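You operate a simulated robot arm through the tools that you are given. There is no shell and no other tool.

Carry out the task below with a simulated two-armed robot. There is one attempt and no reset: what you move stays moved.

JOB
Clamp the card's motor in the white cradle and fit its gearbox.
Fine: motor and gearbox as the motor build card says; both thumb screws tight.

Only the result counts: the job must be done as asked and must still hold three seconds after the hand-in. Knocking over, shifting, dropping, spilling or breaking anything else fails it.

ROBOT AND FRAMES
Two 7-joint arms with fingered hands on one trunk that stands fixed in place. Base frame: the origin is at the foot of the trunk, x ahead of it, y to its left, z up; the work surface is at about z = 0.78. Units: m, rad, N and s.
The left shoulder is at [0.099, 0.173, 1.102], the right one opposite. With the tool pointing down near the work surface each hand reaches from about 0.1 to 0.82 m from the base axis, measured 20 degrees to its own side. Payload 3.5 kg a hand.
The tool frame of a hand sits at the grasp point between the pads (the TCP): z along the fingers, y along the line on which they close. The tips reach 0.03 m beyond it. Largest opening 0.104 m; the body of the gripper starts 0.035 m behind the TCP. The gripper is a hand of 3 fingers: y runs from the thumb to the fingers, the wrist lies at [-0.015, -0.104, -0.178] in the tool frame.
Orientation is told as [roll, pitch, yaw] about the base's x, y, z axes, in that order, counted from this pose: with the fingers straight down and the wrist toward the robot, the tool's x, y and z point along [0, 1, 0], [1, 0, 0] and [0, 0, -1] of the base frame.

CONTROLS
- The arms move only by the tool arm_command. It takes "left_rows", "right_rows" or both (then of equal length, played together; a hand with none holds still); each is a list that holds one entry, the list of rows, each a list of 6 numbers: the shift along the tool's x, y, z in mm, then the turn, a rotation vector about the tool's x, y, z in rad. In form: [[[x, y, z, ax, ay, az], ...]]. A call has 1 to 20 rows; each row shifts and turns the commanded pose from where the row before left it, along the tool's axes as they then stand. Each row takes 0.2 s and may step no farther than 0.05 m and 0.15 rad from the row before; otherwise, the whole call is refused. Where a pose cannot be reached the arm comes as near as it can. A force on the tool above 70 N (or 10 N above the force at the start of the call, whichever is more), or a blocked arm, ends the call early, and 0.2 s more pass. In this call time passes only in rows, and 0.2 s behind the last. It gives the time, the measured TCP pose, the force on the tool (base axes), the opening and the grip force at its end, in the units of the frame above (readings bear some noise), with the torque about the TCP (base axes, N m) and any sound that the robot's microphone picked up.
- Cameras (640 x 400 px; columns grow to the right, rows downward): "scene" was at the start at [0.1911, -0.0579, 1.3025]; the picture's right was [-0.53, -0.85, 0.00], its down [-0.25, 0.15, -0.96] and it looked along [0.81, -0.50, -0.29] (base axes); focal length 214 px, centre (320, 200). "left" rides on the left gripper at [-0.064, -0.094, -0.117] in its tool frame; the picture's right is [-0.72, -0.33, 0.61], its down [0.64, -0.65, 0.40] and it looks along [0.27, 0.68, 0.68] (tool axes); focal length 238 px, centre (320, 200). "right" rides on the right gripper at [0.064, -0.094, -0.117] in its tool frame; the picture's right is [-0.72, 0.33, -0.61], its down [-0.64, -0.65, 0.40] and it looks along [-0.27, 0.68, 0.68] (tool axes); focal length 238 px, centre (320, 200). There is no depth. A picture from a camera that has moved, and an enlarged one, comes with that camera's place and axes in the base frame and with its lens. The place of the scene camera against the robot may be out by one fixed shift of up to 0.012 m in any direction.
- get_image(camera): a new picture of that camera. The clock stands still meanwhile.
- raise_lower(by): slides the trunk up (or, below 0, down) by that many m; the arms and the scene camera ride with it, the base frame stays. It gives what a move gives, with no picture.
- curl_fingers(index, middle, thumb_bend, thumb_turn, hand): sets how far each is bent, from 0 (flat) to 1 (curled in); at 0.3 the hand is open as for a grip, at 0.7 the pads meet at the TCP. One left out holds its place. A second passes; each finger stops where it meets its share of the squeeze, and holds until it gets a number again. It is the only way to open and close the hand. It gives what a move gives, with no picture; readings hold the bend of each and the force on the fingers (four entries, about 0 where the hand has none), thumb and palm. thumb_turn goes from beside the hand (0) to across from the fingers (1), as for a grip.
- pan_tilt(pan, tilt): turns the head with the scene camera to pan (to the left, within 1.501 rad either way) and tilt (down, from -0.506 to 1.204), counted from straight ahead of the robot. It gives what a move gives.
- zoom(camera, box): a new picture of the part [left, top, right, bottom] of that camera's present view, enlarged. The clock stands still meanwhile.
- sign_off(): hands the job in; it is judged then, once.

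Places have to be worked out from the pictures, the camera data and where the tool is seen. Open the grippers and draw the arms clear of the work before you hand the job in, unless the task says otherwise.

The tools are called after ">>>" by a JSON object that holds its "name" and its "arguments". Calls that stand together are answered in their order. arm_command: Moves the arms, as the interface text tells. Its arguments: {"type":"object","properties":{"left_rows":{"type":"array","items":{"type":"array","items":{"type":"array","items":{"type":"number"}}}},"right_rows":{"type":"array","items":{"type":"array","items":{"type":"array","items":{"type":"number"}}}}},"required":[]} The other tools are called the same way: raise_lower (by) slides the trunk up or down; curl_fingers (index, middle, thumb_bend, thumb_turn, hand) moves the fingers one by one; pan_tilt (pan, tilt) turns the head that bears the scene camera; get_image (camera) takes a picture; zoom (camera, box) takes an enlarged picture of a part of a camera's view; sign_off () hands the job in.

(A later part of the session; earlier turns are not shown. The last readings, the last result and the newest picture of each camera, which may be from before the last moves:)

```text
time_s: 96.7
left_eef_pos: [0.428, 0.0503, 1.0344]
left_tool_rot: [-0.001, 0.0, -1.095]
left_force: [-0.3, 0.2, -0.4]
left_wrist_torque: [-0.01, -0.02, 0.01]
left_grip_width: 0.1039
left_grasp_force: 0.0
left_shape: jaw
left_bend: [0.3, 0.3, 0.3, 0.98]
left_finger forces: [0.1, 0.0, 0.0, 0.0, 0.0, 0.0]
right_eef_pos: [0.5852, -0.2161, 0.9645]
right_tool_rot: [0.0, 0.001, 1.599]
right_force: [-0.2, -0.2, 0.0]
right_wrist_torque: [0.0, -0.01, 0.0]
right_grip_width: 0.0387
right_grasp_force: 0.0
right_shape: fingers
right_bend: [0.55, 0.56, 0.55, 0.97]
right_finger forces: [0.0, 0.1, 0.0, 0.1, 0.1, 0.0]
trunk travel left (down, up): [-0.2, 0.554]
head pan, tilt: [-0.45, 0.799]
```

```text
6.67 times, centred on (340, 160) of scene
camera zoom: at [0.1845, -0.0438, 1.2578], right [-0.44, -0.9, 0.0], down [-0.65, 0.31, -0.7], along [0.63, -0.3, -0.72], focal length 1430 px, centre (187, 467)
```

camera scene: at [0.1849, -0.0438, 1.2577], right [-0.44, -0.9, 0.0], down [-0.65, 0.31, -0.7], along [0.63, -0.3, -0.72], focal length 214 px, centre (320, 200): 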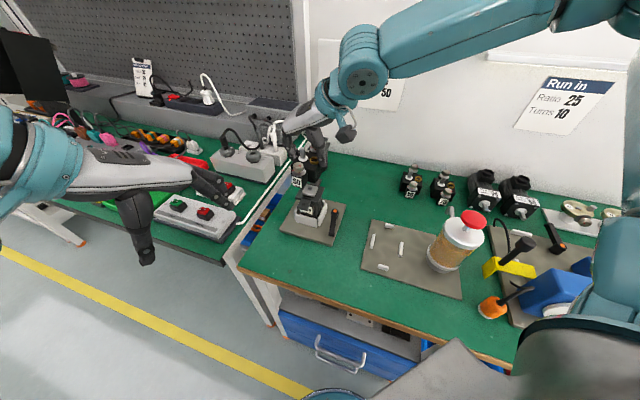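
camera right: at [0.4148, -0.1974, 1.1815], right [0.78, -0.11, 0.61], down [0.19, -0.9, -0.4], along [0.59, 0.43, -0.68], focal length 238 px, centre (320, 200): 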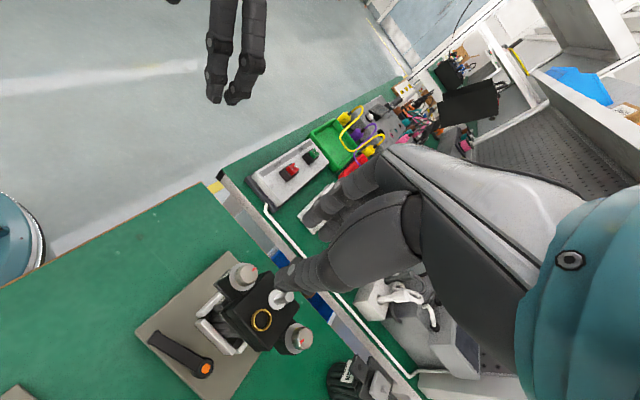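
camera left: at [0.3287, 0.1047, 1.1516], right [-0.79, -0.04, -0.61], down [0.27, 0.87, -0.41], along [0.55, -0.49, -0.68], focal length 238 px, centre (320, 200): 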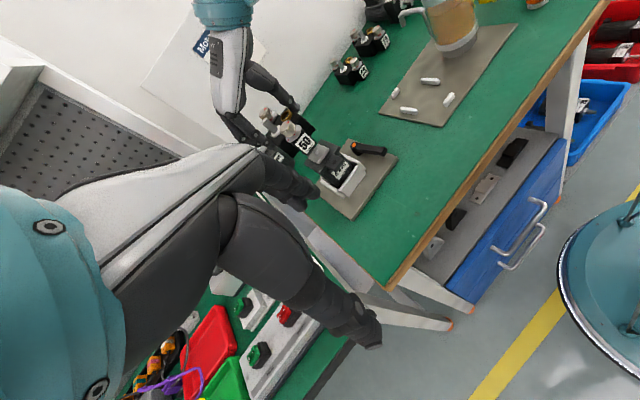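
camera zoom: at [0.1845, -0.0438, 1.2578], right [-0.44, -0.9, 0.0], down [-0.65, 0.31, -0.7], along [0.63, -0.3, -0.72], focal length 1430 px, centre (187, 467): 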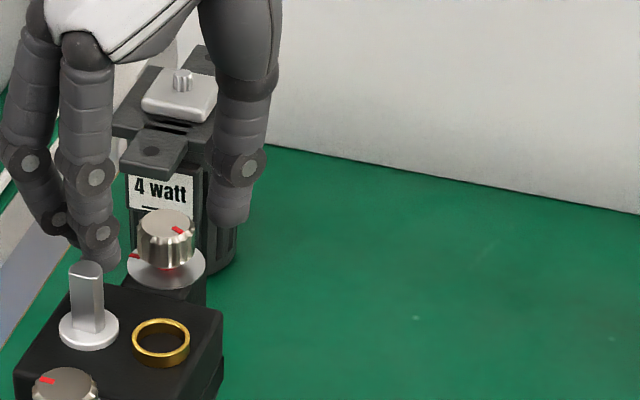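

The knob appears at the same spot in the hand's view as in the good near-knob grip. I pinch moderately and turn clockwise 0.6 rad.

>>> {"name": "curl_fingers", "arguments": {"hand": "right", "index": 0.7, "thumb_bend": 0.71}}

>>> {"name": "arm_command", "arguments": {"right_rows": [[[-0.19, -0.52, 0, 0, 0, 0.15], [-0.19, -0.52, 0, 0, 0, 0.15], [-0.19, -0.52, 0, 0, 0, 0.15], [-0.19, -0.52, 0, 0, 0, 0.15]]]}}

>>> {"name": "zoom", "arguments": {"camera": "left", "box": [265, 85, 345, 155]}}

>>> {"name": "zoom", "arguments": {"camera": "scene", "box": [310, 140, 370, 200]}}

```text
time_s: 97.7
left_eef_pos: [0.4288, 0.0491, 1.0338]
left_tool_rot: [0.002, 0.001, -1.096]
left_force: [0.9, 0.4, -0.2]
left_wrist_torque: [0.03, -0.01, -0.01]
left_grip_width: 0.1039
left_grasp_force: 0.0
left_shape: jaw
left_bend: [0.3, 0.3, 0.3, 0.98]
left_finger forces: [0.0, 0.0, 0.0, 0.1, 0.0, 0.0]
right_eef_pos: [0.5853, -0.2162, 0.9638]
right_tool_rot: [0.0, 0.0, 1.601]
right_force: [1.5, -1.2, 0.3]
right_wrist_torque: [0.01, -0.03, -0.01]
right_grip_width: 0.0169
right_grasp_force: 5.3
right_shape: fingers
right_bend: [0.64, 0.56, 0.65, 0.97]
right_finger forces: [5.4, 0.0, 0.0, 0.0, 6.2, 0.0]
trunk travel left (down, up): [-0.2, 0.554]
head pan, tilt: [-0.45, 0.799]
```

```text
time_s: 98.7
left_eef_pos: [0.4286, 0.0486, 1.0343]
left_tool_rot: [-0.001, 0.0, -1.097]
left_force: [0.3, 0.3, -0.6]
left_wrist_torque: [-0.01, 0.01, 0.0]
left_grip_width: 0.1039
left_grasp_force: 0.1
left_shape: jaw
left_bend: [0.3, 0.3, 0.3, 0.98]
left_finger forces: [0.0, 0.0, 0.1, 0.0, 0.1, 0.1]
right_eef_pos: [0.586, -0.2199, 0.9638]
right_tool_rot: [0.001, -0.001, 1.001]
right_force: [-0.8, -0.3, 0.6]
right_wrist_torque: [0.01, -0.04, 0.04]
right_grip_width: 0.0169
right_grasp_force: 5.7
right_shape: fingers
right_bend: [0.64, 0.56, 0.65, 0.97]
right_finger forces: [5.8, 0.0, 0.0, 0.0, 5.6, 0.1]
trunk travel left (down, up): [-0.2, 0.554]
head pan, tilt: [-0.45, 0.799]
```

```text
5.71 times, centred on (305, 120) of left
camera zoom: at [0.3284, 0.1046, 1.1521], right [-0.79, -0.04, -0.61], down [0.27, 0.87, -0.4], along [0.55, -0.49, -0.68], focal length 1362 px, centre (406, 657)
```

zoom: 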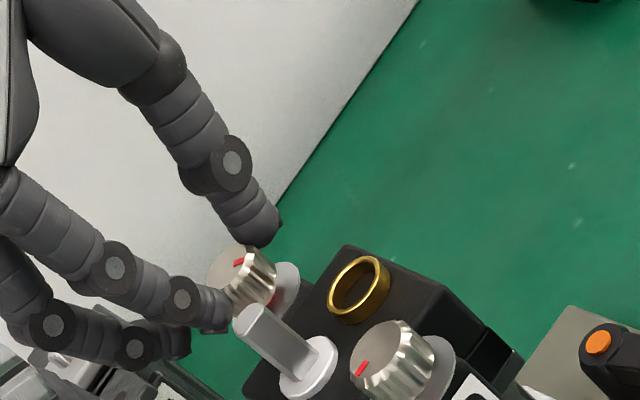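

```text
6.67 times, centred on (340, 170) of scene
camera zoom: at [0.1844, -0.0438, 1.2578], right [-0.44, -0.9, 0.0], down [-0.65, 0.31, -0.7], along [0.63, -0.3, -0.72], focal length 1430 px, centre (187, 400)
```

zoom: 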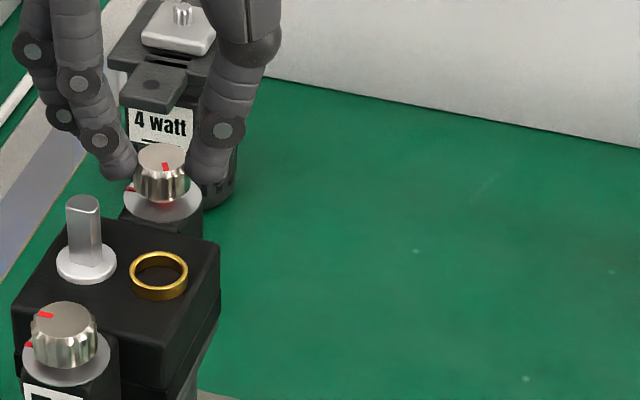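

The far knob follows the hand and the gearbox stays still. I continue clockwise another 0.9 rad.

>>> {"name": "arm_command", "arguments": {"right_rows": [[[-0.19, -0.52, 0, 0, 0, 0.15], [-0.19, -0.52, 0, 0, 0, 0.15], [-0.19, -0.52, 0, 0, 0, 0.15], [-0.19, -0.52, 0, 0, 0, 0.15], [-0.19, -0.52, 0, 0, 0, 0.15], [-0.19, -0.52, 0, 0, 0, 0.15]]]}}

>>> {"name": "zoom", "arguments": {"camera": "left", "box": [265, 85, 345, 155]}}

>>> {"name": "zoom", "arguments": {"camera": "scene", "box": [310, 140, 370, 200]}}

```text
time_s: 100.1
left_eef_pos: [0.4285, 0.0481, 1.0343]
left_tool_rot: [-0.001, 0.0, -1.095]
left_force: [-0.2, 0.2, -0.8]
left_wrist_torque: [0.0, 0.02, -0.02]
left_grip_width: 0.1041
left_grasp_force: 0.1
left_shape: jaw
left_bend: [0.3, 0.3, 0.3, 0.98]
left_finger forces: [0.1, 0.0, 0.0, 0.1, 0.1, 0.1]
right_eef_pos: [0.584, -0.2209, 0.9648]
right_tool_rot: [-0.001, -0.001, 0.1]
right_force: [-1.6, 2.3, 0.2]
right_wrist_torque: [0.06, 0.03, 0.03]
right_grip_width: 0.0169
right_grasp_force: 5.6
right_shape: fingers
right_bend: [0.64, 0.56, 0.65, 0.97]
right_finger forces: [5.1, 0.0, 0.0, 0.1, 6.3, 0.0]
trunk travel left (down, up): [-0.2, 0.554]
head pan, tilt: [-0.45, 0.799]
```

```text
5.71 times, centred on (305, 120) of left
camera zoom: at [0.3286, 0.1047, 1.152], right [-0.79, -0.04, -0.61], down [0.27, 0.87, -0.4], along [0.55, -0.49, -0.68], focal length 1362 px, centre (406, 657)
```

zoom: 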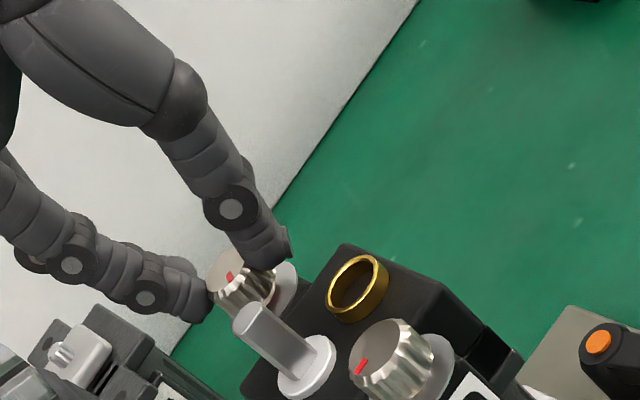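

```text
6.67 times, centred on (340, 170) of scene
camera zoom: at [0.1845, -0.0438, 1.2578], right [-0.44, -0.9, 0.0], down [-0.65, 0.31, -0.7], along [0.63, -0.3, -0.72], focal length 1430 px, centre (187, 400)
```

zoom: 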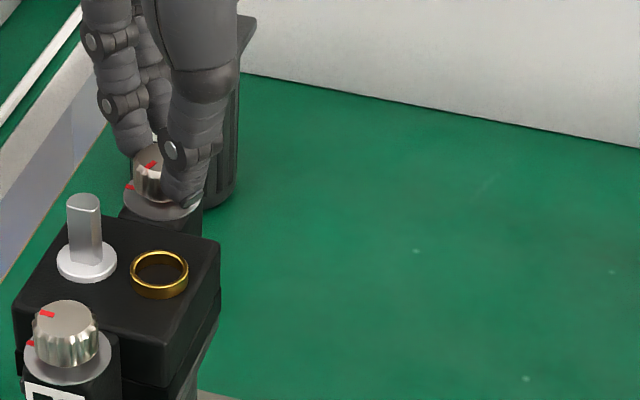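

The far knob has turned about 84°. I release, swing back, and take the second stroke.

>>> {"name": "curl_fingers", "arguments": {"hand": "right", "index": 0.55, "thumb_bend": 0.55}}

>>> {"name": "arm_command", "arguments": {"right_rows": [[[0.26, 0.49, 0, 0, 0, -0.15], [0.26, 0.49, 0, 0, 0, -0.15], [0.26, 0.49, 0, 0, 0, -0.15], [0.26, 0.49, 0, 0, 0, -0.15], [0.26, 0.49, 0, 0, 0, -0.15], [0.26, 0.49, 0, 0, 0, -0.15], [0.26, 0.49, 0, 0, 0, -0.15], [0.26, 0.49, 0, 0, 0, -0.15], [0.26, 0.49, 0, 0, 0, -0.15], [0.26, 0.49, 0, 0, 0, -0.15]]]}}

>>> {"name": "zoom", "arguments": {"camera": "right", "box": [220, 190, 360, 310]}}

>>> {"name": "zoom", "arguments": {"camera": "scene", "box": [310, 140, 370, 200]}}

```text
time_s: 101.1
left_eef_pos: [0.4297, 0.0482, 1.0343]
left_tool_rot: [0.0, 0.001, -1.096]
left_force: [-0.4, -0.1, -0.5]
left_wrist_torque: [0.03, -0.02, 0.02]
left_grip_width: 0.104
left_grasp_force: 0.1
left_shape: jaw
left_bend: [0.3, 0.3, 0.3, 0.98]
left_finger forces: [0.0, 0.0, 0.0, 0.0, 0.0, 0.1]
right_eef_pos: [0.583, -0.2216, 0.9641]
right_tool_rot: [-0.002, -0.001, 0.102]
right_force: [0.1, 0.3, -0.3]
right_wrist_torque: [-0.01, 0.0, -0.03]
right_grip_width: 0.0388
right_grasp_force: 0.0
right_shape: fingers
right_bend: [0.55, 0.56, 0.55, 0.97]
right_finger forces: [0.1, 0.0, 0.0, 0.1, 0.1, 0.0]
trunk travel left (down, up): [-0.2, 0.554]
head pan, tilt: [-0.45, 0.799]
```

```text
time_s: 103.3
left_eef_pos: [0.4285, 0.0489, 1.034]
left_tool_rot: [-0.001, -0.001, -1.095]
left_force: [0.0, -0.8, 0.5]
left_wrist_torque: [0.01, 0.0, -0.01]
left_grip_width: 0.1039
left_grasp_force: 0.1
left_shape: jaw
left_bend: [0.3, 0.3, 0.3, 0.98]
left_finger forces: [0.0, 0.0, 0.1, 0.0, 0.0, 0.0]
right_eef_pos: [0.5844, -0.2166, 0.9649]
right_tool_rot: [0.0, -0.001, 1.604]
right_force: [-0.5, -0.1, -0.3]
right_wrist_torque: [0.02, 0.01, 0.04]
right_grip_width: 0.0384
right_grasp_force: 0.0
right_shape: fingers
right_bend: [0.55, 0.56, 0.55, 0.97]
right_finger forces: [0.0, 0.0, 0.1, 0.0, 0.0, 0.0]
trunk travel left (down, up): [-0.2, 0.554]
head pan, tilt: [-0.45, 0.799]
```

```text
3.33 times, centred on (290, 250) of right
camera zoom: at [0.5247, -0.3121, 1.0814], right [0.71, 0.35, 0.61], down [0.66, -0.63, -0.41], along [0.25, 0.69, -0.68], focal length 794 px, centre (420, 33)
```

zoom: 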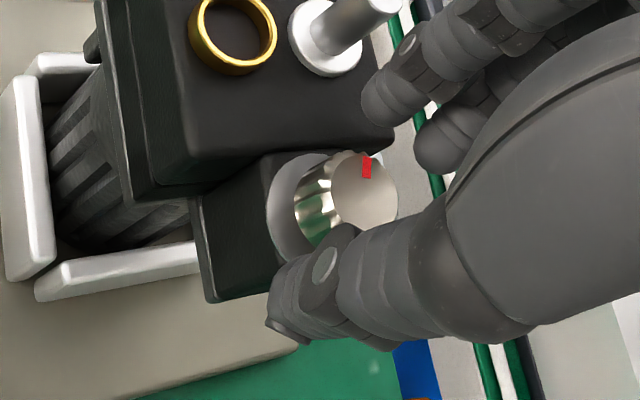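

```text
6.67 times, centred on (340, 170) of scene
camera zoom: at [0.1845, -0.0438, 1.2578], right [-0.44, -0.9, 0.0], down [-0.65, 0.31, -0.7], along [0.63, -0.3, -0.72], focal length 1430 px, centre (187, 400)
```

zoom: 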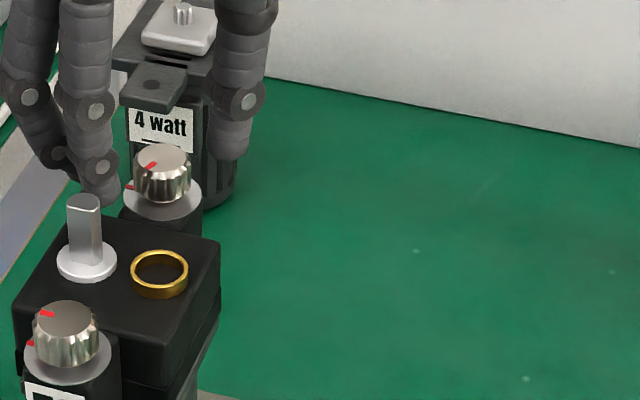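

The knob held its angle. Second stroke on the far knob with a slightly firmer pinch.

>>> {"name": "curl_fingers", "arguments": {"hand": "right", "index": 0.71, "thumb_bend": 0.73}}

>>> {"name": "arm_command", "arguments": {"right_rows": [[[-0.19, -0.52, 0, 0, 0, 0.15], [-0.19, -0.52, 0, 0, 0, 0.15], [-0.19, -0.52, 0, 0, 0, 0.15], [-0.19, -0.52, 0, 0, 0, 0.15], [-0.19, -0.52, 0, 0, 0, 0.15]]]}}

>>> {"name": "arm_command", "arguments": {"right_rows": [[[-0.19, -0.52, 0, 0, 0, 0.15], [-0.19, -0.52, 0, 0, 0, 0.15], [-0.19, -0.52, 0, 0, 0, 0.15]]]}}

>>> {"name": "zoom", "arguments": {"camera": "left", "box": [265, 85, 345, 155]}}

>>> {"name": "zoom", "arguments": {"camera": "scene", "box": [310, 140, 370, 200]}}

```text
time_s: 104.3
left_eef_pos: [0.4283, 0.0492, 1.0349]
left_tool_rot: [0.001, -0.001, -1.096]
left_force: [0.1, -0.6, 0.1]
left_wrist_torque: [0.01, 0.0, -0.01]
left_grip_width: 0.1039
left_grasp_force: 0.2
left_shape: jaw
left_bend: [0.3, 0.3, 0.3, 0.98]
left_finger forces: [0.0, 0.1, 0.0, 0.0, 0.0, 0.1]
right_eef_pos: [0.5856, -0.2165, 0.9645]
right_tool_rot: [-0.001, -0.001, 1.601]
right_force: [-0.2, -3.0, -0.1]
right_wrist_torque: [-0.05, -0.02, 0.04]
right_grip_width: 0.0159
right_grasp_force: 7.5
right_shape: fingers
right_bend: [0.63, 0.56, 0.65, 0.97]
right_finger forces: [6.7, 0.0, 0.0, 0.1, 8.7, 0.0]
trunk travel left (down, up): [-0.2, 0.554]
head pan, tilt: [-0.45, 0.799]
```

```text
time_s: 105.5
left_eef_pos: [0.4281, 0.049, 1.0336]
left_tool_rot: [0.0, -0.001, -1.095]
left_force: [-0.3, 1.2, -0.2]
left_wrist_torque: [0.01, 0.02, 0.02]
left_grip_width: 0.1039
left_grasp_force: 0.1
left_shape: jaw
left_bend: [0.3, 0.3, 0.3, 0.98]
left_finger forces: [0.0, 0.0, 0.1, 0.0, 0.0, 0.1]
right_eef_pos: [0.5849, -0.2178, 0.9643]
right_tool_rot: [0.002, -0.001, 0.852]
right_force: [-2.4, 0.8, 0.5]
right_wrist_torque: [0.0, 0.08, 0.05]
right_grip_width: 0.0157
right_grasp_force: 7.3
right_shape: fingers
right_bend: [0.63, 0.56, 0.66, 0.97]
right_finger forces: [6.7, 0.0, 0.0, 0.0, 7.7, 0.0]
trunk travel left (down, up): [-0.2, 0.554]
head pan, tilt: [-0.45, 0.799]
```

```text
time_s: 106.3
left_eef_pos: [0.4285, 0.0496, 1.0342]
left_tool_rot: [0.0, 0.001, -1.098]
left_force: [0.0, 0.2, -0.1]
left_wrist_torque: [0.0, -0.01, 0.02]
left_grip_width: 0.1036
left_grasp_force: 0.1
left_shape: jaw
left_bend: [0.3, 0.3, 0.3, 0.98]
left_finger forces: [0.1, 0.0, 0.1, 0.0, 0.0, 0.1]
right_eef_pos: [0.5843, -0.2189, 0.9646]
right_tool_rot: [0.0, 0.002, 0.402]
right_force: [-3.8, 3.4, 0.3]
right_wrist_torque: [0.02, 0.07, 0.07]
right_grip_width: 0.0157
right_grasp_force: 7.1
right_shape: fingers
right_bend: [0.63, 0.56, 0.66, 0.97]
right_finger forces: [6.2, 0.0, 0.2, 0.1, 6.9, 0.0]
trunk travel left (down, up): [-0.2, 0.554]
head pan, tilt: [-0.45, 0.799]
```

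```text
5.71 times, centred on (305, 120) of left
camera zoom: at [0.3282, 0.1049, 1.1522], right [-0.79, -0.04, -0.61], down [0.27, 0.87, -0.4], along [0.55, -0.49, -0.68], focal length 1362 px, centre (406, 657)
```

zoom: 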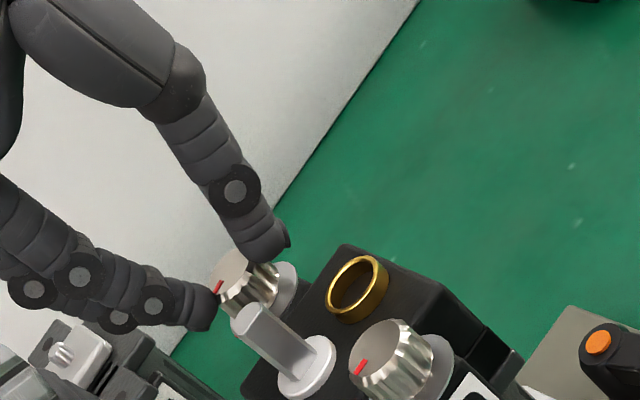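

```text
6.67 times, centred on (340, 170) of scene
camera zoom: at [0.1842, -0.0435, 1.2579], right [-0.44, -0.9, 0.0], down [-0.65, 0.31, -0.7], along [0.63, -0.3, -0.72], focal length 1430 px, centre (187, 400)
```

zoom: 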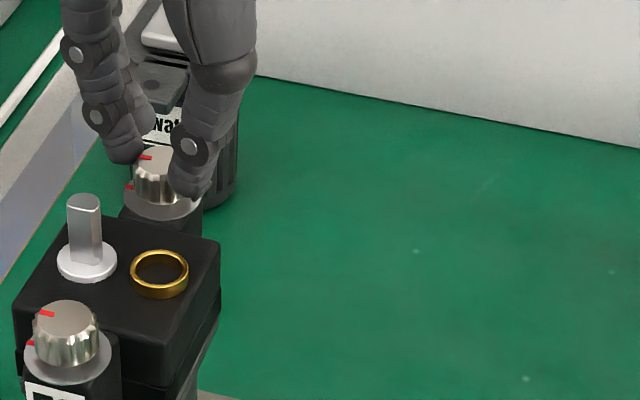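

Torque is at 0.07 Nm and the mark nears its washer mark. I squeeze a little harder and add 0.45 rad.

>>> {"name": "curl_fingers", "arguments": {"hand": "right", "index": 0.73, "thumb_bend": 0.77}}

>>> {"name": "arm_command", "arguments": {"right_rows": [[[-0.19, -0.52, 0, 0, 0, 0.15], [-0.19, -0.52, 0, 0, 0, 0.15], [-0.19, -0.52, 0, 0, 0, 0.15]]]}}

>>> {"name": "zoom", "arguments": {"camera": "scene", "box": [310, 140, 370, 200]}}

>>> {"name": "curl_fingers", "arguments": {"hand": "right", "index": 0.55, "thumb_bend": 0.55}}

>>> {"name": "zoom", "arguments": {"camera": "left", "box": [265, 85, 345, 155]}}

>>> {"name": "zoom", "arguments": {"camera": "scene", "box": [310, 140, 370, 200]}}

```text
time_s: 107.3
left_eef_pos: [0.4276, 0.0493, 1.0355]
left_tool_rot: [0.0, 0.0, -1.097]
left_force: [-0.8, -0.3, 0.0]
left_wrist_torque: [-0.02, -0.02, 0.01]
left_grip_width: 0.1042
left_grasp_force: 0.2
left_shape: jaw
left_bend: [0.3, 0.3, 0.3, 0.98]
left_finger forces: [0.0, 0.1, 0.0, 0.0, 0.0, 0.0]
right_eef_pos: [0.5843, -0.2199, 0.9667]
right_tool_rot: [0.0, -0.003, 0.402]
right_force: [-0.8, -1.6, 13.2]
right_wrist_torque: [0.0, 0.1, -0.03]
right_grip_width: 0.0036
right_grasp_force: 18.2
right_shape: fingers
right_bend: [0.72, 0.56, 0.71, 0.97]
right_finger forces: [15.3, 0.0, 0.0, 0.1, 21.3, 0.0]
trunk travel left (down, up): [-0.2, 0.554]
head pan, tilt: [-0.45, 0.799]
```

```text
time_s: 108.1
left_eef_pos: [0.4279, 0.0498, 1.0361]
left_tool_rot: [0.003, -0.002, -1.097]
left_force: [-0.7, 0.4, 0.6]
left_wrist_torque: [-0.02, -0.01, 0.01]
left_grip_width: 0.104
left_grasp_force: 0.1
left_shape: jaw
left_bend: [0.3, 0.3, 0.3, 0.98]
left_finger forces: [0.0, 0.0, 0.1, 0.0, 0.0, 0.1]
right_eef_pos: [0.5819, -0.2198, 0.9671]
right_tool_rot: [0.001, -0.004, -0.049]
right_force: [-1.4, 7.2, 15.7]
right_wrist_torque: [0.3, -0.09, 0.18]
right_grip_width: 0.0034
right_grasp_force: 19.6
right_shape: fingers
right_bend: [0.72, 0.56, 0.71, 0.99]
right_finger forces: [25.3, 0.0, 0.1, 0.0, 13.0, 0.1]
trunk travel left (down, up): [-0.2, 0.554]
head pan, tilt: [-0.45, 0.799]
```

```text
6.67 times, centred on (340, 170) of scene
camera zoom: at [0.183, -0.0426, 1.2582], right [-0.44, -0.9, 0.0], down [-0.64, 0.31, -0.7], along [0.63, -0.3, -0.72], focal length 1430 px, centre (187, 400)
```

zoom: 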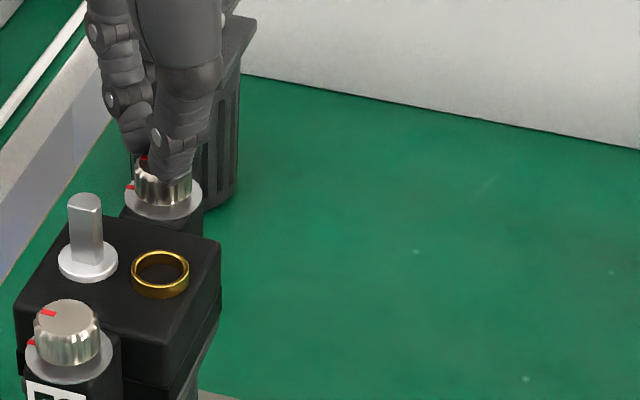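

```text
time_s: 109.1
left_eef_pos: [0.4285, 0.0486, 1.0347]
left_tool_rot: [0.0, 0.001, -1.096]
left_force: [0.1, 0.4, -0.6]
left_wrist_torque: [0.02, 0.04, 0.02]
left_grip_width: 0.104
left_grasp_force: 0.0
left_shape: jaw
left_bend: [0.3, 0.3, 0.3, 0.98]
left_finger forces: [0.1, 0.0, 0.0, 0.1, 0.1, 0.1]
right_eef_pos: [0.5829, -0.2216, 0.9638]
right_tool_rot: [0.0, 0.0, -0.049]
right_force: [0.1, 0.5, 0.5]
right_wrist_torque: [0.03, -0.03, -0.01]
right_grip_width: 0.0386
right_grasp_force: 0.0
right_shape: fingers
right_bend: [0.55, 0.56, 0.55, 0.98]
right_finger forces: [0.1, 0.0, 0.0, 0.0, 0.1, 0.1]
trunk travel left (down, up): [-0.2, 0.554]
head pan, tilt: [-0.45, 0.799]
```

```text
5.71 times, centred on (305, 120) of left
camera zoom: at [0.3284, 0.1046, 1.1521], right [-0.79, -0.04, -0.61], down [0.27, 0.87, -0.4], along [0.55, -0.49, -0.68], focal length 1362 px, centre (406, 657)
```

zoom: 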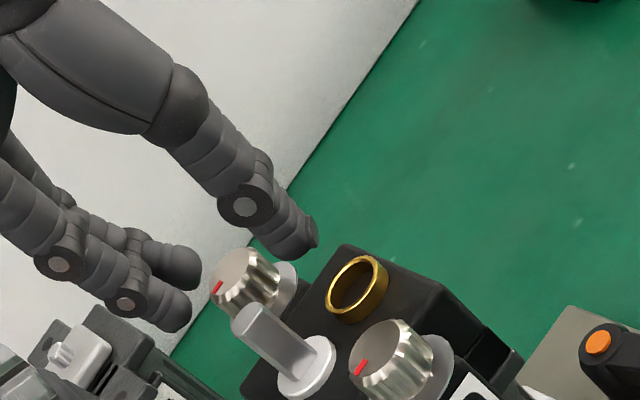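

```text
6.67 times, centred on (340, 170) of scene
camera zoom: at [0.1844, -0.0439, 1.2578], right [-0.44, -0.9, 0.0], down [-0.65, 0.31, -0.7], along [0.63, -0.3, -0.72], focal length 1430 px, centre (187, 400)
```

zoom: 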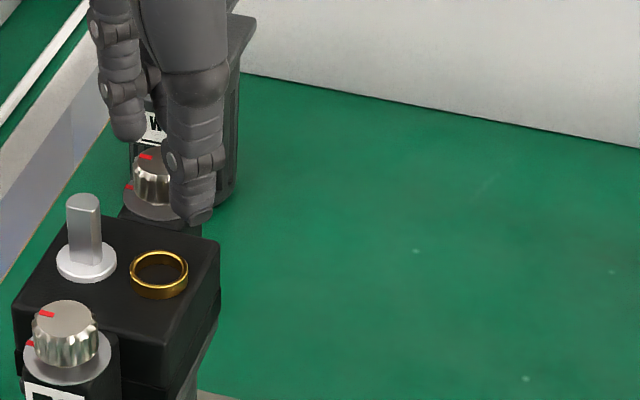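

Both knob marks now show the same angle. I raise the hand and inspect both knobs closely from above.

>>> {"name": "arm_command", "arguments": {"right_rows": [[[0, 0, -20, 0, 0, 0], [0, 0, -40, 0, 0, 0], [0, 0, -40, 0, 0, 0], [-20, -35, 0, 0, 0, 0]]]}}

>>> {"name": "get_image", "arguments": {"camera": "right"}}

>>> {"name": "zoom", "arguments": {"camera": "left", "box": [290, 110, 350, 170]}}

>>> {"name": "zoom", "arguments": {"camera": "scene", "box": [305, 155, 355, 215]}}

```text
time_s: 110.1
left_eef_pos: [0.4288, 0.0495, 1.036]
left_tool_rot: [0.0, 0.001, -1.099]
left_force: [0.1, 0.1, 0.4]
left_wrist_torque: [0.01, -0.01, 0.01]
left_grip_width: 0.1039
left_grasp_force: 0.1
left_shape: jaw
left_bend: [0.3, 0.3, 0.3, 0.98]
left_finger forces: [0.0, 0.0, 0.0, 0.0, 0.1, 0.0]
right_eef_pos: [0.5458, -0.2408, 1.0635]
right_tool_rot: [0.0, 0.002, -0.045]
right_force: [-0.7, 0.3, -0.3]
right_wrist_torque: [-0.01, -0.03, 0.0]
right_grip_width: 0.0387
right_grasp_force: 0.0
right_shape: fingers
right_bend: [0.55, 0.56, 0.55, 0.98]
right_finger forces: [0.0, 0.0, 0.1, 0.0, 0.0, 0.0]
trunk travel left (down, up): [-0.2, 0.554]
head pan, tilt: [-0.45, 0.799]
```

```text
taken
camera right: at [0.4558, -0.1715, 1.1823], right [0.29, -0.73, 0.61], down [-0.68, -0.61, -0.4], along [0.67, -0.3, -0.68], focal length 238 px, centre (320, 200)
```

right: 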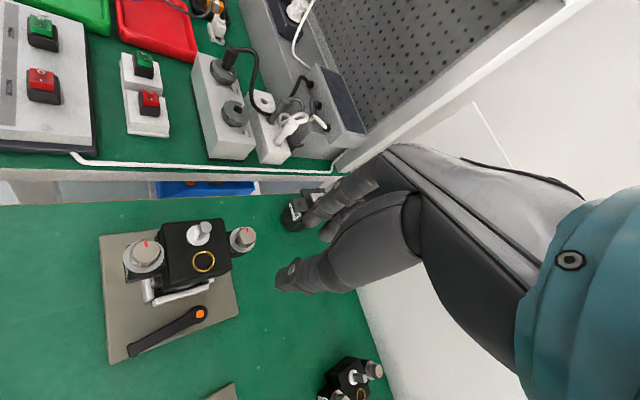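

```text
6.67 times, centred on (320, 140) of left
camera zoom: at [0.3278, 0.1043, 1.1524], right [-0.79, -0.04, -0.61], down [0.27, 0.87, -0.4], along [0.55, -0.49, -0.68], focal length 1589 px, centre (320, 600)
```

zoom: 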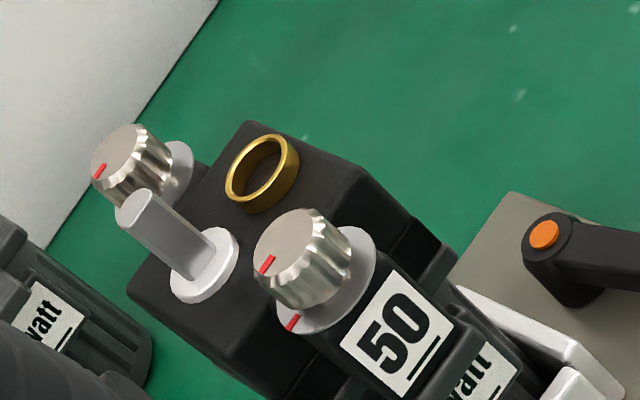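

```text
6.67 times, centred on (330, 185) of scene
camera zoom: at [0.1838, -0.0441, 1.258], right [-0.44, -0.9, 0.0], down [-0.65, 0.31, -0.7], along [0.63, -0.3, -0.72], focal length 1430 px, centre (253, 300)
```

zoom: 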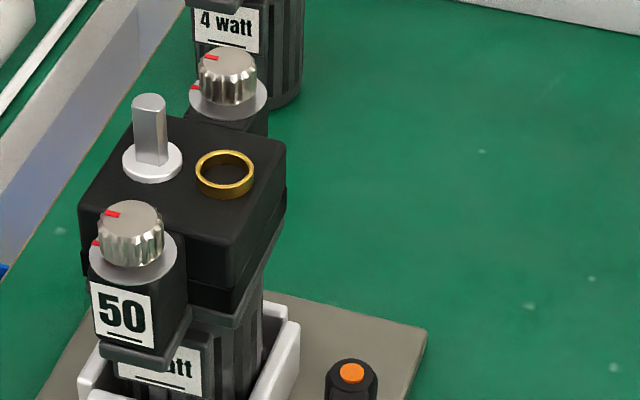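

Both red marks line up with their washer marks in the scene view. I verify from the right camera, zoomed.

>>> {"name": "zoom", "arguments": {"camera": "right", "box": [100, 200, 280, 350]}}

>>> {"name": "zoom", "arguments": {"camera": "right", "box": [110, 210, 190, 290]}}

>>> {"name": "zoom", "arguments": {"camera": "right", "box": [200, 205, 270, 275]}}

```text
2.67 times, centred on (190, 275) of right
camera zoom: at [0.4558, -0.1715, 1.1823], right [0.29, -0.73, 0.61], down [-0.68, -0.61, -0.4], along [0.67, -0.3, -0.68], focal length 636 px, centre (667, 0)
```

zoom: 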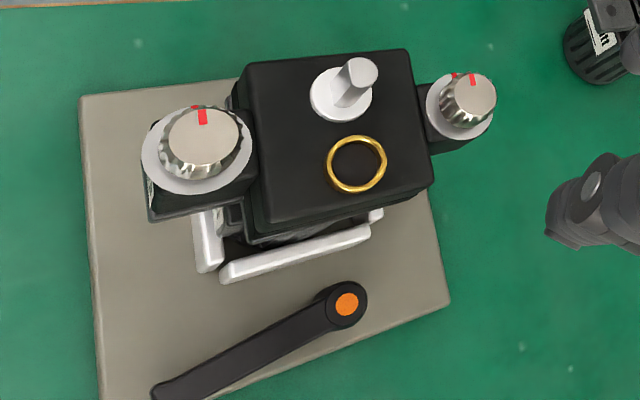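

```text
5.00 times, centred on (150, 250) of right
camera zoom: at [0.4558, -0.1715, 1.1823], right [0.29, -0.73, 0.61], down [-0.68, -0.61, -0.4], along [0.67, -0.3, -0.68], focal length 1192 px, centre (1170, -50)
```

zoom: 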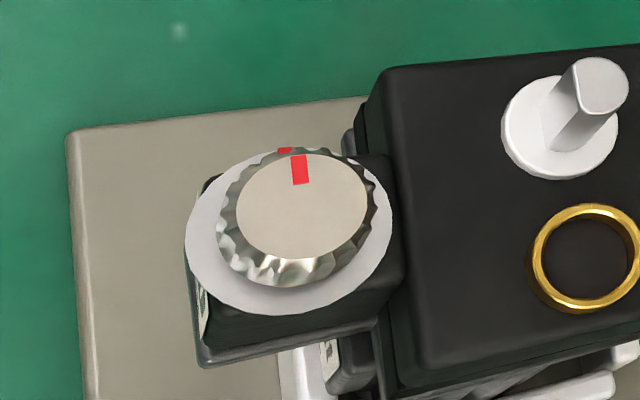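

```text
5.71 times, centred on (235, 240) of right
camera zoom: at [0.4558, -0.1715, 1.1823], right [0.29, -0.73, 0.61], down [-0.68, -0.61, -0.4], along [0.67, -0.3, -0.68], focal length 1362 px, centre (806, -29)
```

zoom: 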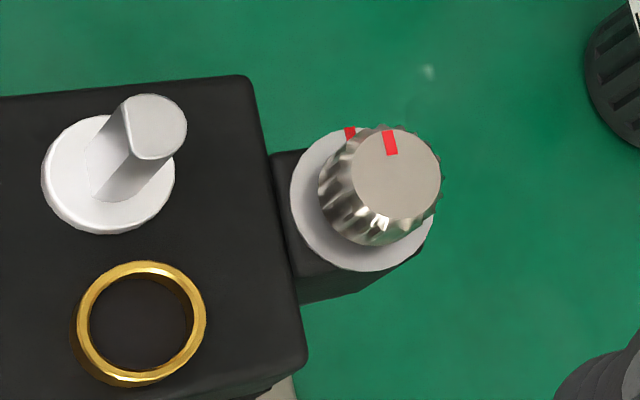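

Both thumb screw marks meet their washer marks, and the gearbox sits square on the motor. To be certain of the clamp, I will press the lever once more toward its stop from a better arm posture. First I yaw back, close the fist, and move over the lever side.

>>> {"name": "curl_fingers", "arguments": {"hand": "right", "index": 0.69, "middle": 0.69, "thumb_bend": 0.69}}

>>> {"name": "arm_command", "arguments": {"right_rows": [[[0, 0, 0, 0, 0, -0.1383], [0, 0, 0, 0, 0, -0.1383], [0, 0, 0, 0, 0, -0.1383], [0, 0, 0, 0, 0, -0.1383], [0, 0, 0, 0, 0, -0.1383], [0, 0, 0, 0, 0, -0.1383], [20, -25, 0, 0, 0, 0], [30, -25, 0, 0, 0, 0], [31, -20, 0, 0, 0, 0]]]}}

>>> {"name": "get_image", "arguments": {"camera": "right"}}

>>> {"name": "zoom", "arguments": {"camera": "scene", "box": [280, 120, 380, 240]}}

```text
time_s: 111.1
left_eef_pos: [0.4289, 0.0486, 1.0352]
left_tool_rot: [-0.002, 0.0, -1.096]
left_force: [-0.3, 0.9, 0.5]
left_wrist_torque: [-0.02, 0.0, 0.01]
left_grip_width: 0.1039
left_grasp_force: 0.1
left_shape: jaw
left_bend: [0.3, 0.3, 0.3, 0.98]
left_finger forces: [0.0, 0.1, 0.0, 0.1, 0.0, 0.0]
right_eef_pos: [0.547, -0.2403, 1.0649]
right_tool_rot: [0.0, -0.001, -0.046]
right_force: [0.4, 0.0, 0.7]
right_wrist_torque: [-0.03, 0.02, -0.03]
right_grip_width: 0.0039
right_grasp_force: 0.1
right_shape: fingers
right_bend: [0.69, 0.69, 0.69, 0.98]
right_finger forces: [0.0, 0.0, 0.1, 0.1, 0.0, 0.1]
trunk travel left (down, up): [-0.2, 0.554]
head pan, tilt: [-0.45, 0.799]
```

```text
time_s: 113.1
left_eef_pos: [0.4298, 0.0484, 1.0345]
left_tool_rot: [-0.001, 0.001, -1.098]
left_force: [-0.4, -0.2, 0.0]
left_wrist_torque: [-0.01, 0.0, 0.05]
left_grip_width: 0.1039
left_grasp_force: 0.1
left_shape: jaw
left_bend: [0.3, 0.3, 0.3, 0.98]
left_finger forces: [0.0, 0.1, 0.0, 0.0, 0.0, 0.0]
right_eef_pos: [0.4397, -0.2315, 1.063]
right_tool_rot: [-0.002, 0.0, 0.781]
right_force: [0.0, -0.3, -1.0]
right_wrist_torque: [0.03, -0.03, 0.0]
right_grip_width: 0.004
right_grasp_force: 0.0
right_shape: fingers
right_bend: [0.69, 0.69, 0.69, 0.98]
right_finger forces: [0.0, 0.0, 0.0, 0.1, 0.1, 0.0]
trunk travel left (down, up): [-0.2, 0.554]
head pan, tilt: [-0.45, 0.799]
```

```text
taken
camera right: at [0.3286, -0.2519, 1.1814], right [0.74, -0.28, 0.61], down [-0.01, -0.91, -0.4], along [0.67, 0.29, -0.68], focal length 238 px, centre (320, 200)
```

right: 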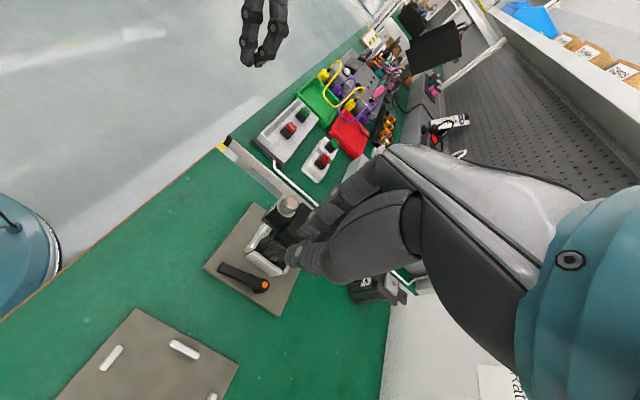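

```text
3.33 times, centred on (330, 180) of scene
camera zoom: at [0.184, -0.0438, 1.2579], right [-0.44, -0.9, 0.0], down [-0.65, 0.31, -0.7], along [0.63, -0.3, -0.72], focal length 715 px, centre (287, 267)
```

zoom: 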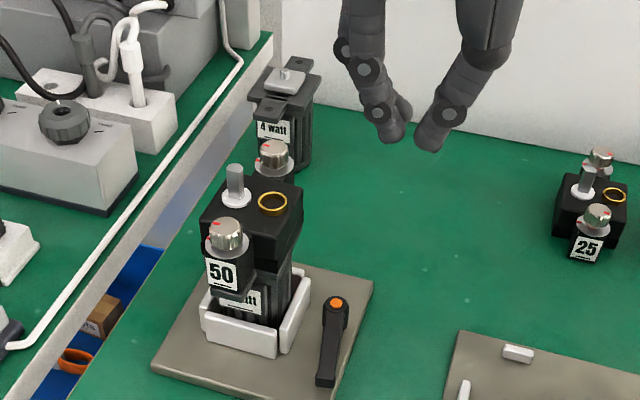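

The fist is beside the lever, on its −v side. I lower to just above lever height and check the position.

>>> {"name": "arm_command", "arguments": {"right_rows": [[[0, 0, 40, 0, 0, 0], [0, 0, 40, 0, 0, 0], [0, 0, 40, 0, 0, 0], [0, 0, 40, 0, 0, 0], [0, 0, 33, 0, 0, 0]]]}}

>>> {"name": "get_image", "arguments": {"camera": "right"}}

>>> {"name": "zoom", "arguments": {"camera": "scene", "box": [290, 150, 390, 250]}}

>>> {"name": "zoom", "arguments": {"camera": "left", "box": [290, 90, 430, 200]}}

```text
time_s: 114.3
left_eef_pos: [0.4287, 0.0484, 1.0336]
left_tool_rot: [0.002, 0.001, -1.095]
left_force: [0.4, -0.6, -0.5]
left_wrist_torque: [0.0, -0.01, 0.0]
left_grip_width: 0.1041
left_grasp_force: 0.0
left_shape: jaw
left_bend: [0.3, 0.3, 0.3, 0.98]
left_finger forces: [0.1, 0.0, 0.0, 0.0, 0.0, 0.0]
right_eef_pos: [0.439, -0.2308, 0.8699]
right_tool_rot: [0.003, 0.001, 0.783]
right_force: [0.1, -0.3, -0.2]
right_wrist_torque: [-0.01, 0.01, -0.04]
right_grip_width: 0.0036
right_grasp_force: 0.0
right_shape: fingers
right_bend: [0.69, 0.69, 0.69, 0.98]
right_finger forces: [0.0, 0.0, 0.1, 0.0, 0.0, 0.0]
trunk travel left (down, up): [-0.2, 0.554]
head pan, tilt: [-0.45, 0.799]
```

```text
taken
camera right: at [0.3289, -0.2515, 0.9864], right [0.74, -0.28, 0.61], down [-0.01, -0.91, -0.41], along [0.67, 0.29, -0.68], focal length 238 px, centre (320, 200)
```

right: 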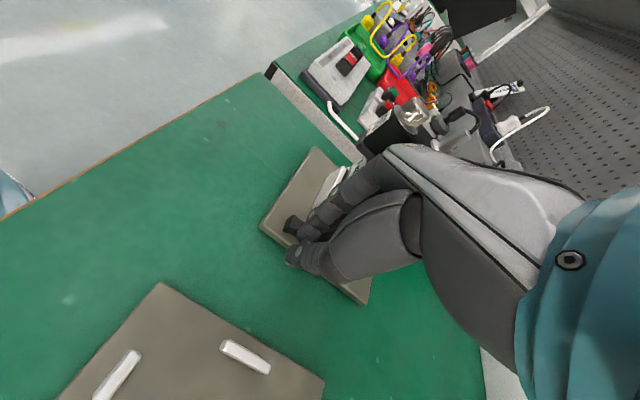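

```text
4.00 times, centred on (340, 200) of scene
camera zoom: at [0.1847, -0.044, 1.2578], right [-0.44, -0.9, 0.0], down [-0.65, 0.31, -0.7], along [0.63, -0.3, -0.72], focal length 858 px, centre (240, 200)
```

zoom: 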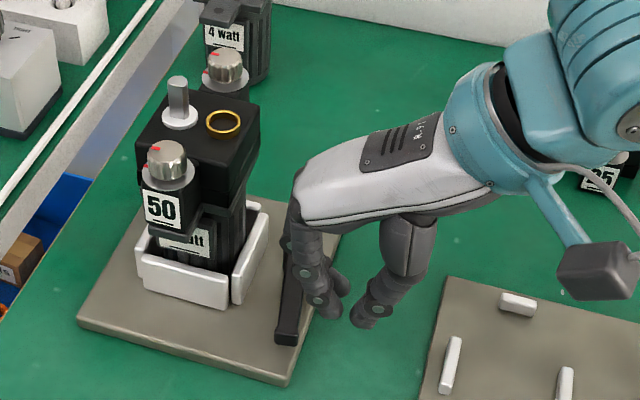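

```text
3.64 times, centred on (360, 145) of left
camera zoom: at [0.3287, 0.1045, 1.152], right [-0.79, -0.04, -0.61], down [0.27, 0.87, -0.4], along [0.55, -0.49, -0.68], focal length 867 px, centre (174, 400)
```

zoom: 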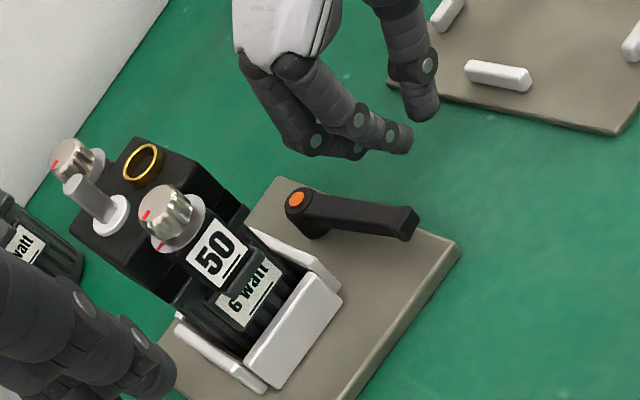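

The hand has about 3 cm clearance to the gearbox tower. I lower to lever height and approach the handle's side in +v in small steps.

>>> {"name": "arm_command", "arguments": {"right_rows": [[[0, 0, 12, 0, 0, 0], [0, 0, 12, 0, 0, 0], [0, 0, 9, 0, 0, 0]]]}}

>>> {"name": "arm_command", "arguments": {"right_rows": [[[0, 5, 0, 0, 0, 0], [0, 4, 0, 0, 0, 0]]]}}

>>> {"name": "zoom", "arguments": {"camera": "left", "box": [310, 110, 420, 190]}}

>>> {"name": "zoom", "arguments": {"camera": "scene", "box": [300, 170, 380, 240]}}

```text
time_s: 115.1
left_eef_pos: [0.4293, 0.0489, 1.0346]
left_tool_rot: [-0.001, 0.0, -1.096]
left_force: [-0.4, -0.7, -0.2]
left_wrist_torque: [-0.02, -0.01, 0.01]
left_grip_width: 0.1039
left_grasp_force: 0.0
left_shape: jaw
left_bend: [0.3, 0.3, 0.3, 0.98]
left_finger forces: [0.1, 0.0, 0.0, 0.0, 0.0, 0.1]
right_eef_pos: [0.4404, -0.2305, 0.8391]
right_tool_rot: [0.001, 0.001, 0.782]
right_force: [0.2, 0.5, -0.3]
right_wrist_torque: [-0.01, -0.02, -0.03]
right_grip_width: 0.0038
right_grasp_force: 0.0
right_shape: fingers
right_bend: [0.69, 0.69, 0.69, 0.98]
right_finger forces: [0.0, 0.0, 0.0, 0.1, 0.0, 0.1]
trunk travel left (down, up): [-0.2, 0.554]
head pan, tilt: [-0.45, 0.799]
```

```text
time_s: 115.7
left_eef_pos: [0.4284, 0.0504, 1.0346]
left_tool_rot: [-0.001, -0.001, -1.096]
left_force: [-0.5, -0.5, 0.9]
left_wrist_torque: [-0.01, -0.03, 0.01]
left_grip_width: 0.1037
left_grasp_force: 0.1
left_shape: jaw
left_bend: [0.3, 0.3, 0.3, 0.98]
left_finger forces: [0.0, 0.0, 0.1, 0.0, 0.0, 0.1]
right_eef_pos: [0.4466, -0.2256, 0.8379]
right_tool_rot: [0.0, -0.001, 0.781]
right_force: [-0.8, 0.4, 1.2]
right_wrist_torque: [-0.02, 0.04, -0.04]
right_grip_width: 0.0035
right_grasp_force: 0.5
right_shape: fingers
right_bend: [0.69, 0.7, 0.69, 0.98]
right_finger forces: [0.0, 0.9, 0.0, 0.0, 0.0, 0.0]
trunk travel left (down, up): [-0.2, 0.554]
head pan, tilt: [-0.45, 0.799]
```

```text
5.00 times, centred on (365, 150) of left
camera zoom: at [0.3284, 0.1046, 1.1522], right [-0.79, -0.04, -0.61], down [0.27, 0.87, -0.4], along [0.55, -0.49, -0.68], focal length 1192 px, centre (95, 450)
```

zoom: 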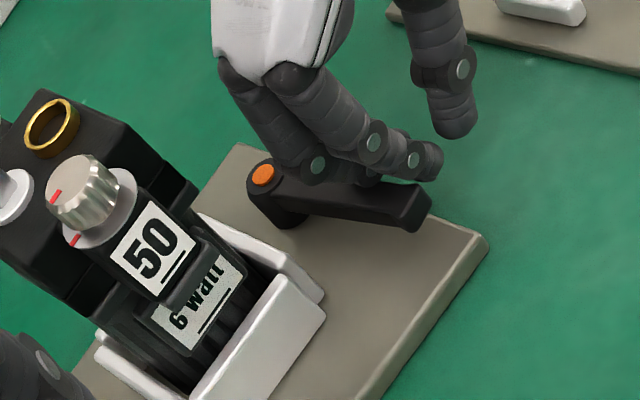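

```text
5.71 times, centred on (340, 205) of scene
camera zoom: at [0.1843, -0.0439, 1.2579], right [-0.44, -0.9, 0.0], down [-0.65, 0.31, -0.7], along [0.63, -0.3, -0.72], focal length 1226 px, centre (206, 171)
```

zoom: 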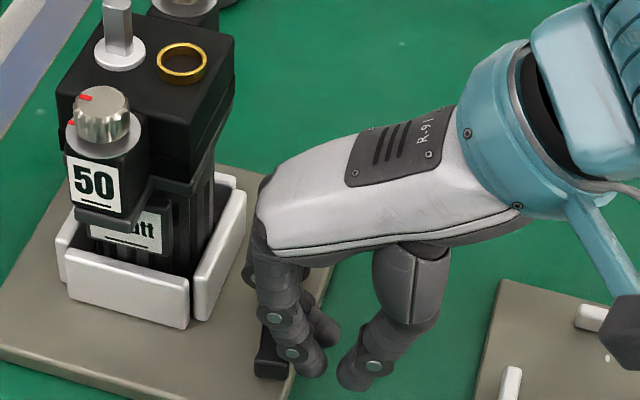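

The fingers have just touched the lever (0.9 N). I push 6 mm more and read the force.

>>> {"name": "arm_command", "arguments": {"right_rows": [[[0, 3, 0, 0, 0, 0], [0, 3, 0, 0, 0, 0]]]}}

>>> {"name": "zoom", "arguments": {"camera": "left", "box": [310, 110, 420, 190]}}

```text
time_s: 116.3
left_eef_pos: [0.4283, 0.049, 1.0355]
left_tool_rot: [0.0, 0.0, -1.097]
left_force: [-0.7, 0.2, 0.1]
left_wrist_torque: [-0.01, 0.0, 0.01]
left_grip_width: 0.1039
left_grasp_force: 0.0
left_shape: jaw
left_bend: [0.3, 0.3, 0.3, 0.98]
left_finger forces: [0.1, 0.0, 0.0, 0.1, 0.0, 0.1]
right_eef_pos: [0.4512, -0.2213, 0.8391]
right_tool_rot: [0.001, 0.001, 0.781]
right_force: [-4.2, -4.4, 4.4]
right_wrist_torque: [-0.07, 0.01, 0.01]
right_grip_width: 0.0006
right_grasp_force: 3.3
right_shape: fingers
right_bend: [0.7, 0.71, 0.69, 0.98]
right_finger forces: [2.5, 3.6, 0.1, 0.0, 0.0, 0.1]
trunk travel left (down, up): [-0.2, 0.554]
head pan, tilt: [-0.45, 0.799]
```

```text
5.00 times, centred on (365, 150) of left
camera zoom: at [0.3279, 0.1043, 1.1524], right [-0.79, -0.04, -0.61], down [0.27, 0.87, -0.4], along [0.55, -0.49, -0.68], focal length 1192 px, centre (95, 450)
```

zoom: 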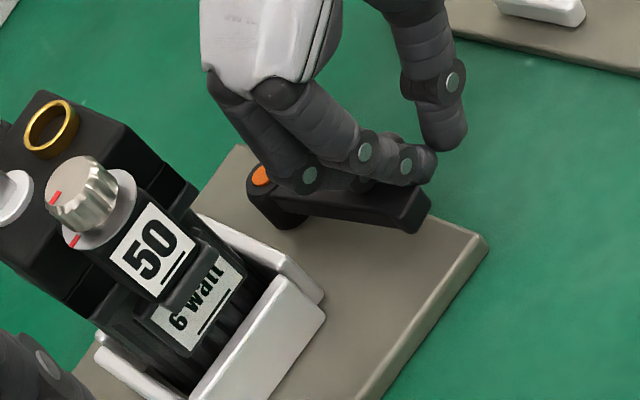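

About 6 N on the lever with no visible motion. I push another 8 mm.

>>> {"name": "arm_command", "arguments": {"right_rows": [[[0, 3, 0, 0, 0, 0], [0, 3, 0, 0, 0, 0], [0, 2, 0, 0, 0, 0]]]}}

>>> {"name": "zoom", "arguments": {"camera": "left", "box": [310, 110, 420, 190]}}

```text
time_s: 117.1
left_eef_pos: [0.4281, 0.0476, 1.035]
left_tool_rot: [0.002, 0.0, -1.097]
left_force: [0.7, -0.1, -0.1]
left_wrist_torque: [0.01, -0.01, 0.0]
left_grip_width: 0.1039
left_grasp_force: 0.0
left_shape: jaw
left_bend: [0.3, 0.3, 0.3, 0.98]
left_finger forces: [0.1, 0.0, 0.1, 0.0, 0.1, 0.0]
right_eef_pos: [0.4557, -0.216, 0.8383]
right_tool_rot: [-0.001, 0.001, 0.779]
right_force: [-10.9, -11.2, 3.4]
right_wrist_torque: [-0.27, 0.17, 0.03]
right_grip_width: 0.0
right_grasp_force: 9.5
right_shape: fingers
right_bend: [0.71, 0.72, 0.67, 0.98]
right_finger forces: [11.8, 7.2, 0.1, 0.0, 0.0, 0.0]
trunk travel left (down, up): [-0.2, 0.554]
head pan, tilt: [-0.45, 0.799]
```

```text
5.00 times, centred on (365, 150) of left
camera zoom: at [0.3272, 0.1038, 1.1526], right [-0.79, -0.04, -0.61], down [0.27, 0.87, -0.4], along [0.55, -0.49, -0.68], focal length 1192 px, centre (95, 450)
```

zoom: 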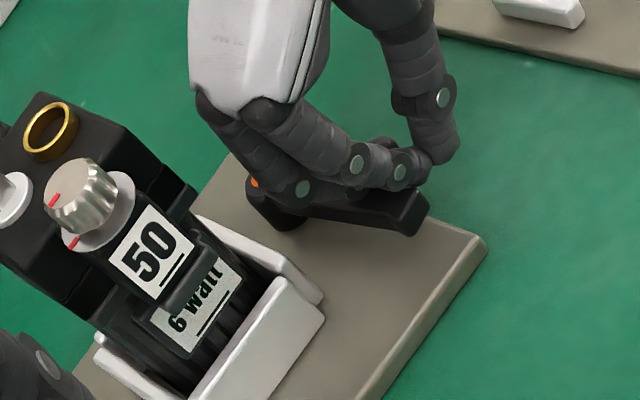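

Now about 16 N and the lever has not moved visibly. One more push of 8 mm to reach roughly 25 N.

>>> {"name": "arm_command", "arguments": {"right_rows": [[[0, 3, 0, 0, 0, 0], [0, 3, 0, 0, 0, 0], [0, 2, 0, 0, 0, 0]]]}}

>>> {"name": "zoom", "arguments": {"camera": "left", "box": [310, 110, 420, 190]}}

```text
time_s: 117.9
left_eef_pos: [0.4268, 0.048, 1.0356]
left_tool_rot: [0.004, 0.0, -1.097]
left_force: [0.3, -0.4, -0.1]
left_wrist_torque: [0.01, 0.0, -0.03]
left_grip_width: 0.104
left_grasp_force: 0.1
left_shape: jaw
left_bend: [0.3, 0.3, 0.3, 0.98]
left_finger forces: [0.1, 0.1, 0.0, 0.1, 0.0, 0.0]
right_eef_pos: [0.4649, -0.2081, 0.8408]
right_tool_rot: [-0.001, -0.009, 0.783]
right_force: [-4.9, -9.7, 19.6]
right_wrist_torque: [-0.28, 0.19, 0.05]
right_grip_width: 0.0002
right_grasp_force: 13.0
right_shape: fingers
right_bend: [0.72, 0.72, 0.66, 0.97]
right_finger forces: [17.2, 8.6, 0.0, 0.0, 0.0, 0.1]
trunk travel left (down, up): [-0.2, 0.554]
head pan, tilt: [-0.45, 0.799]
```

```text
5.00 times, centred on (365, 150) of left
camera zoom: at [0.3267, 0.104, 1.1531], right [-0.79, -0.04, -0.62], down [0.27, 0.87, -0.4], along [0.55, -0.49, -0.68], focal length 1192 px, centre (95, 450)
```

zoom: 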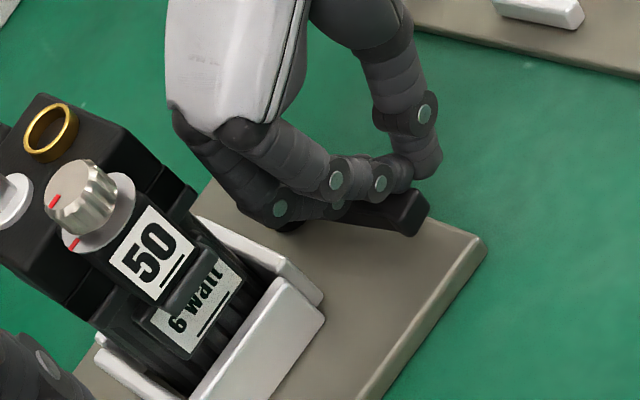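

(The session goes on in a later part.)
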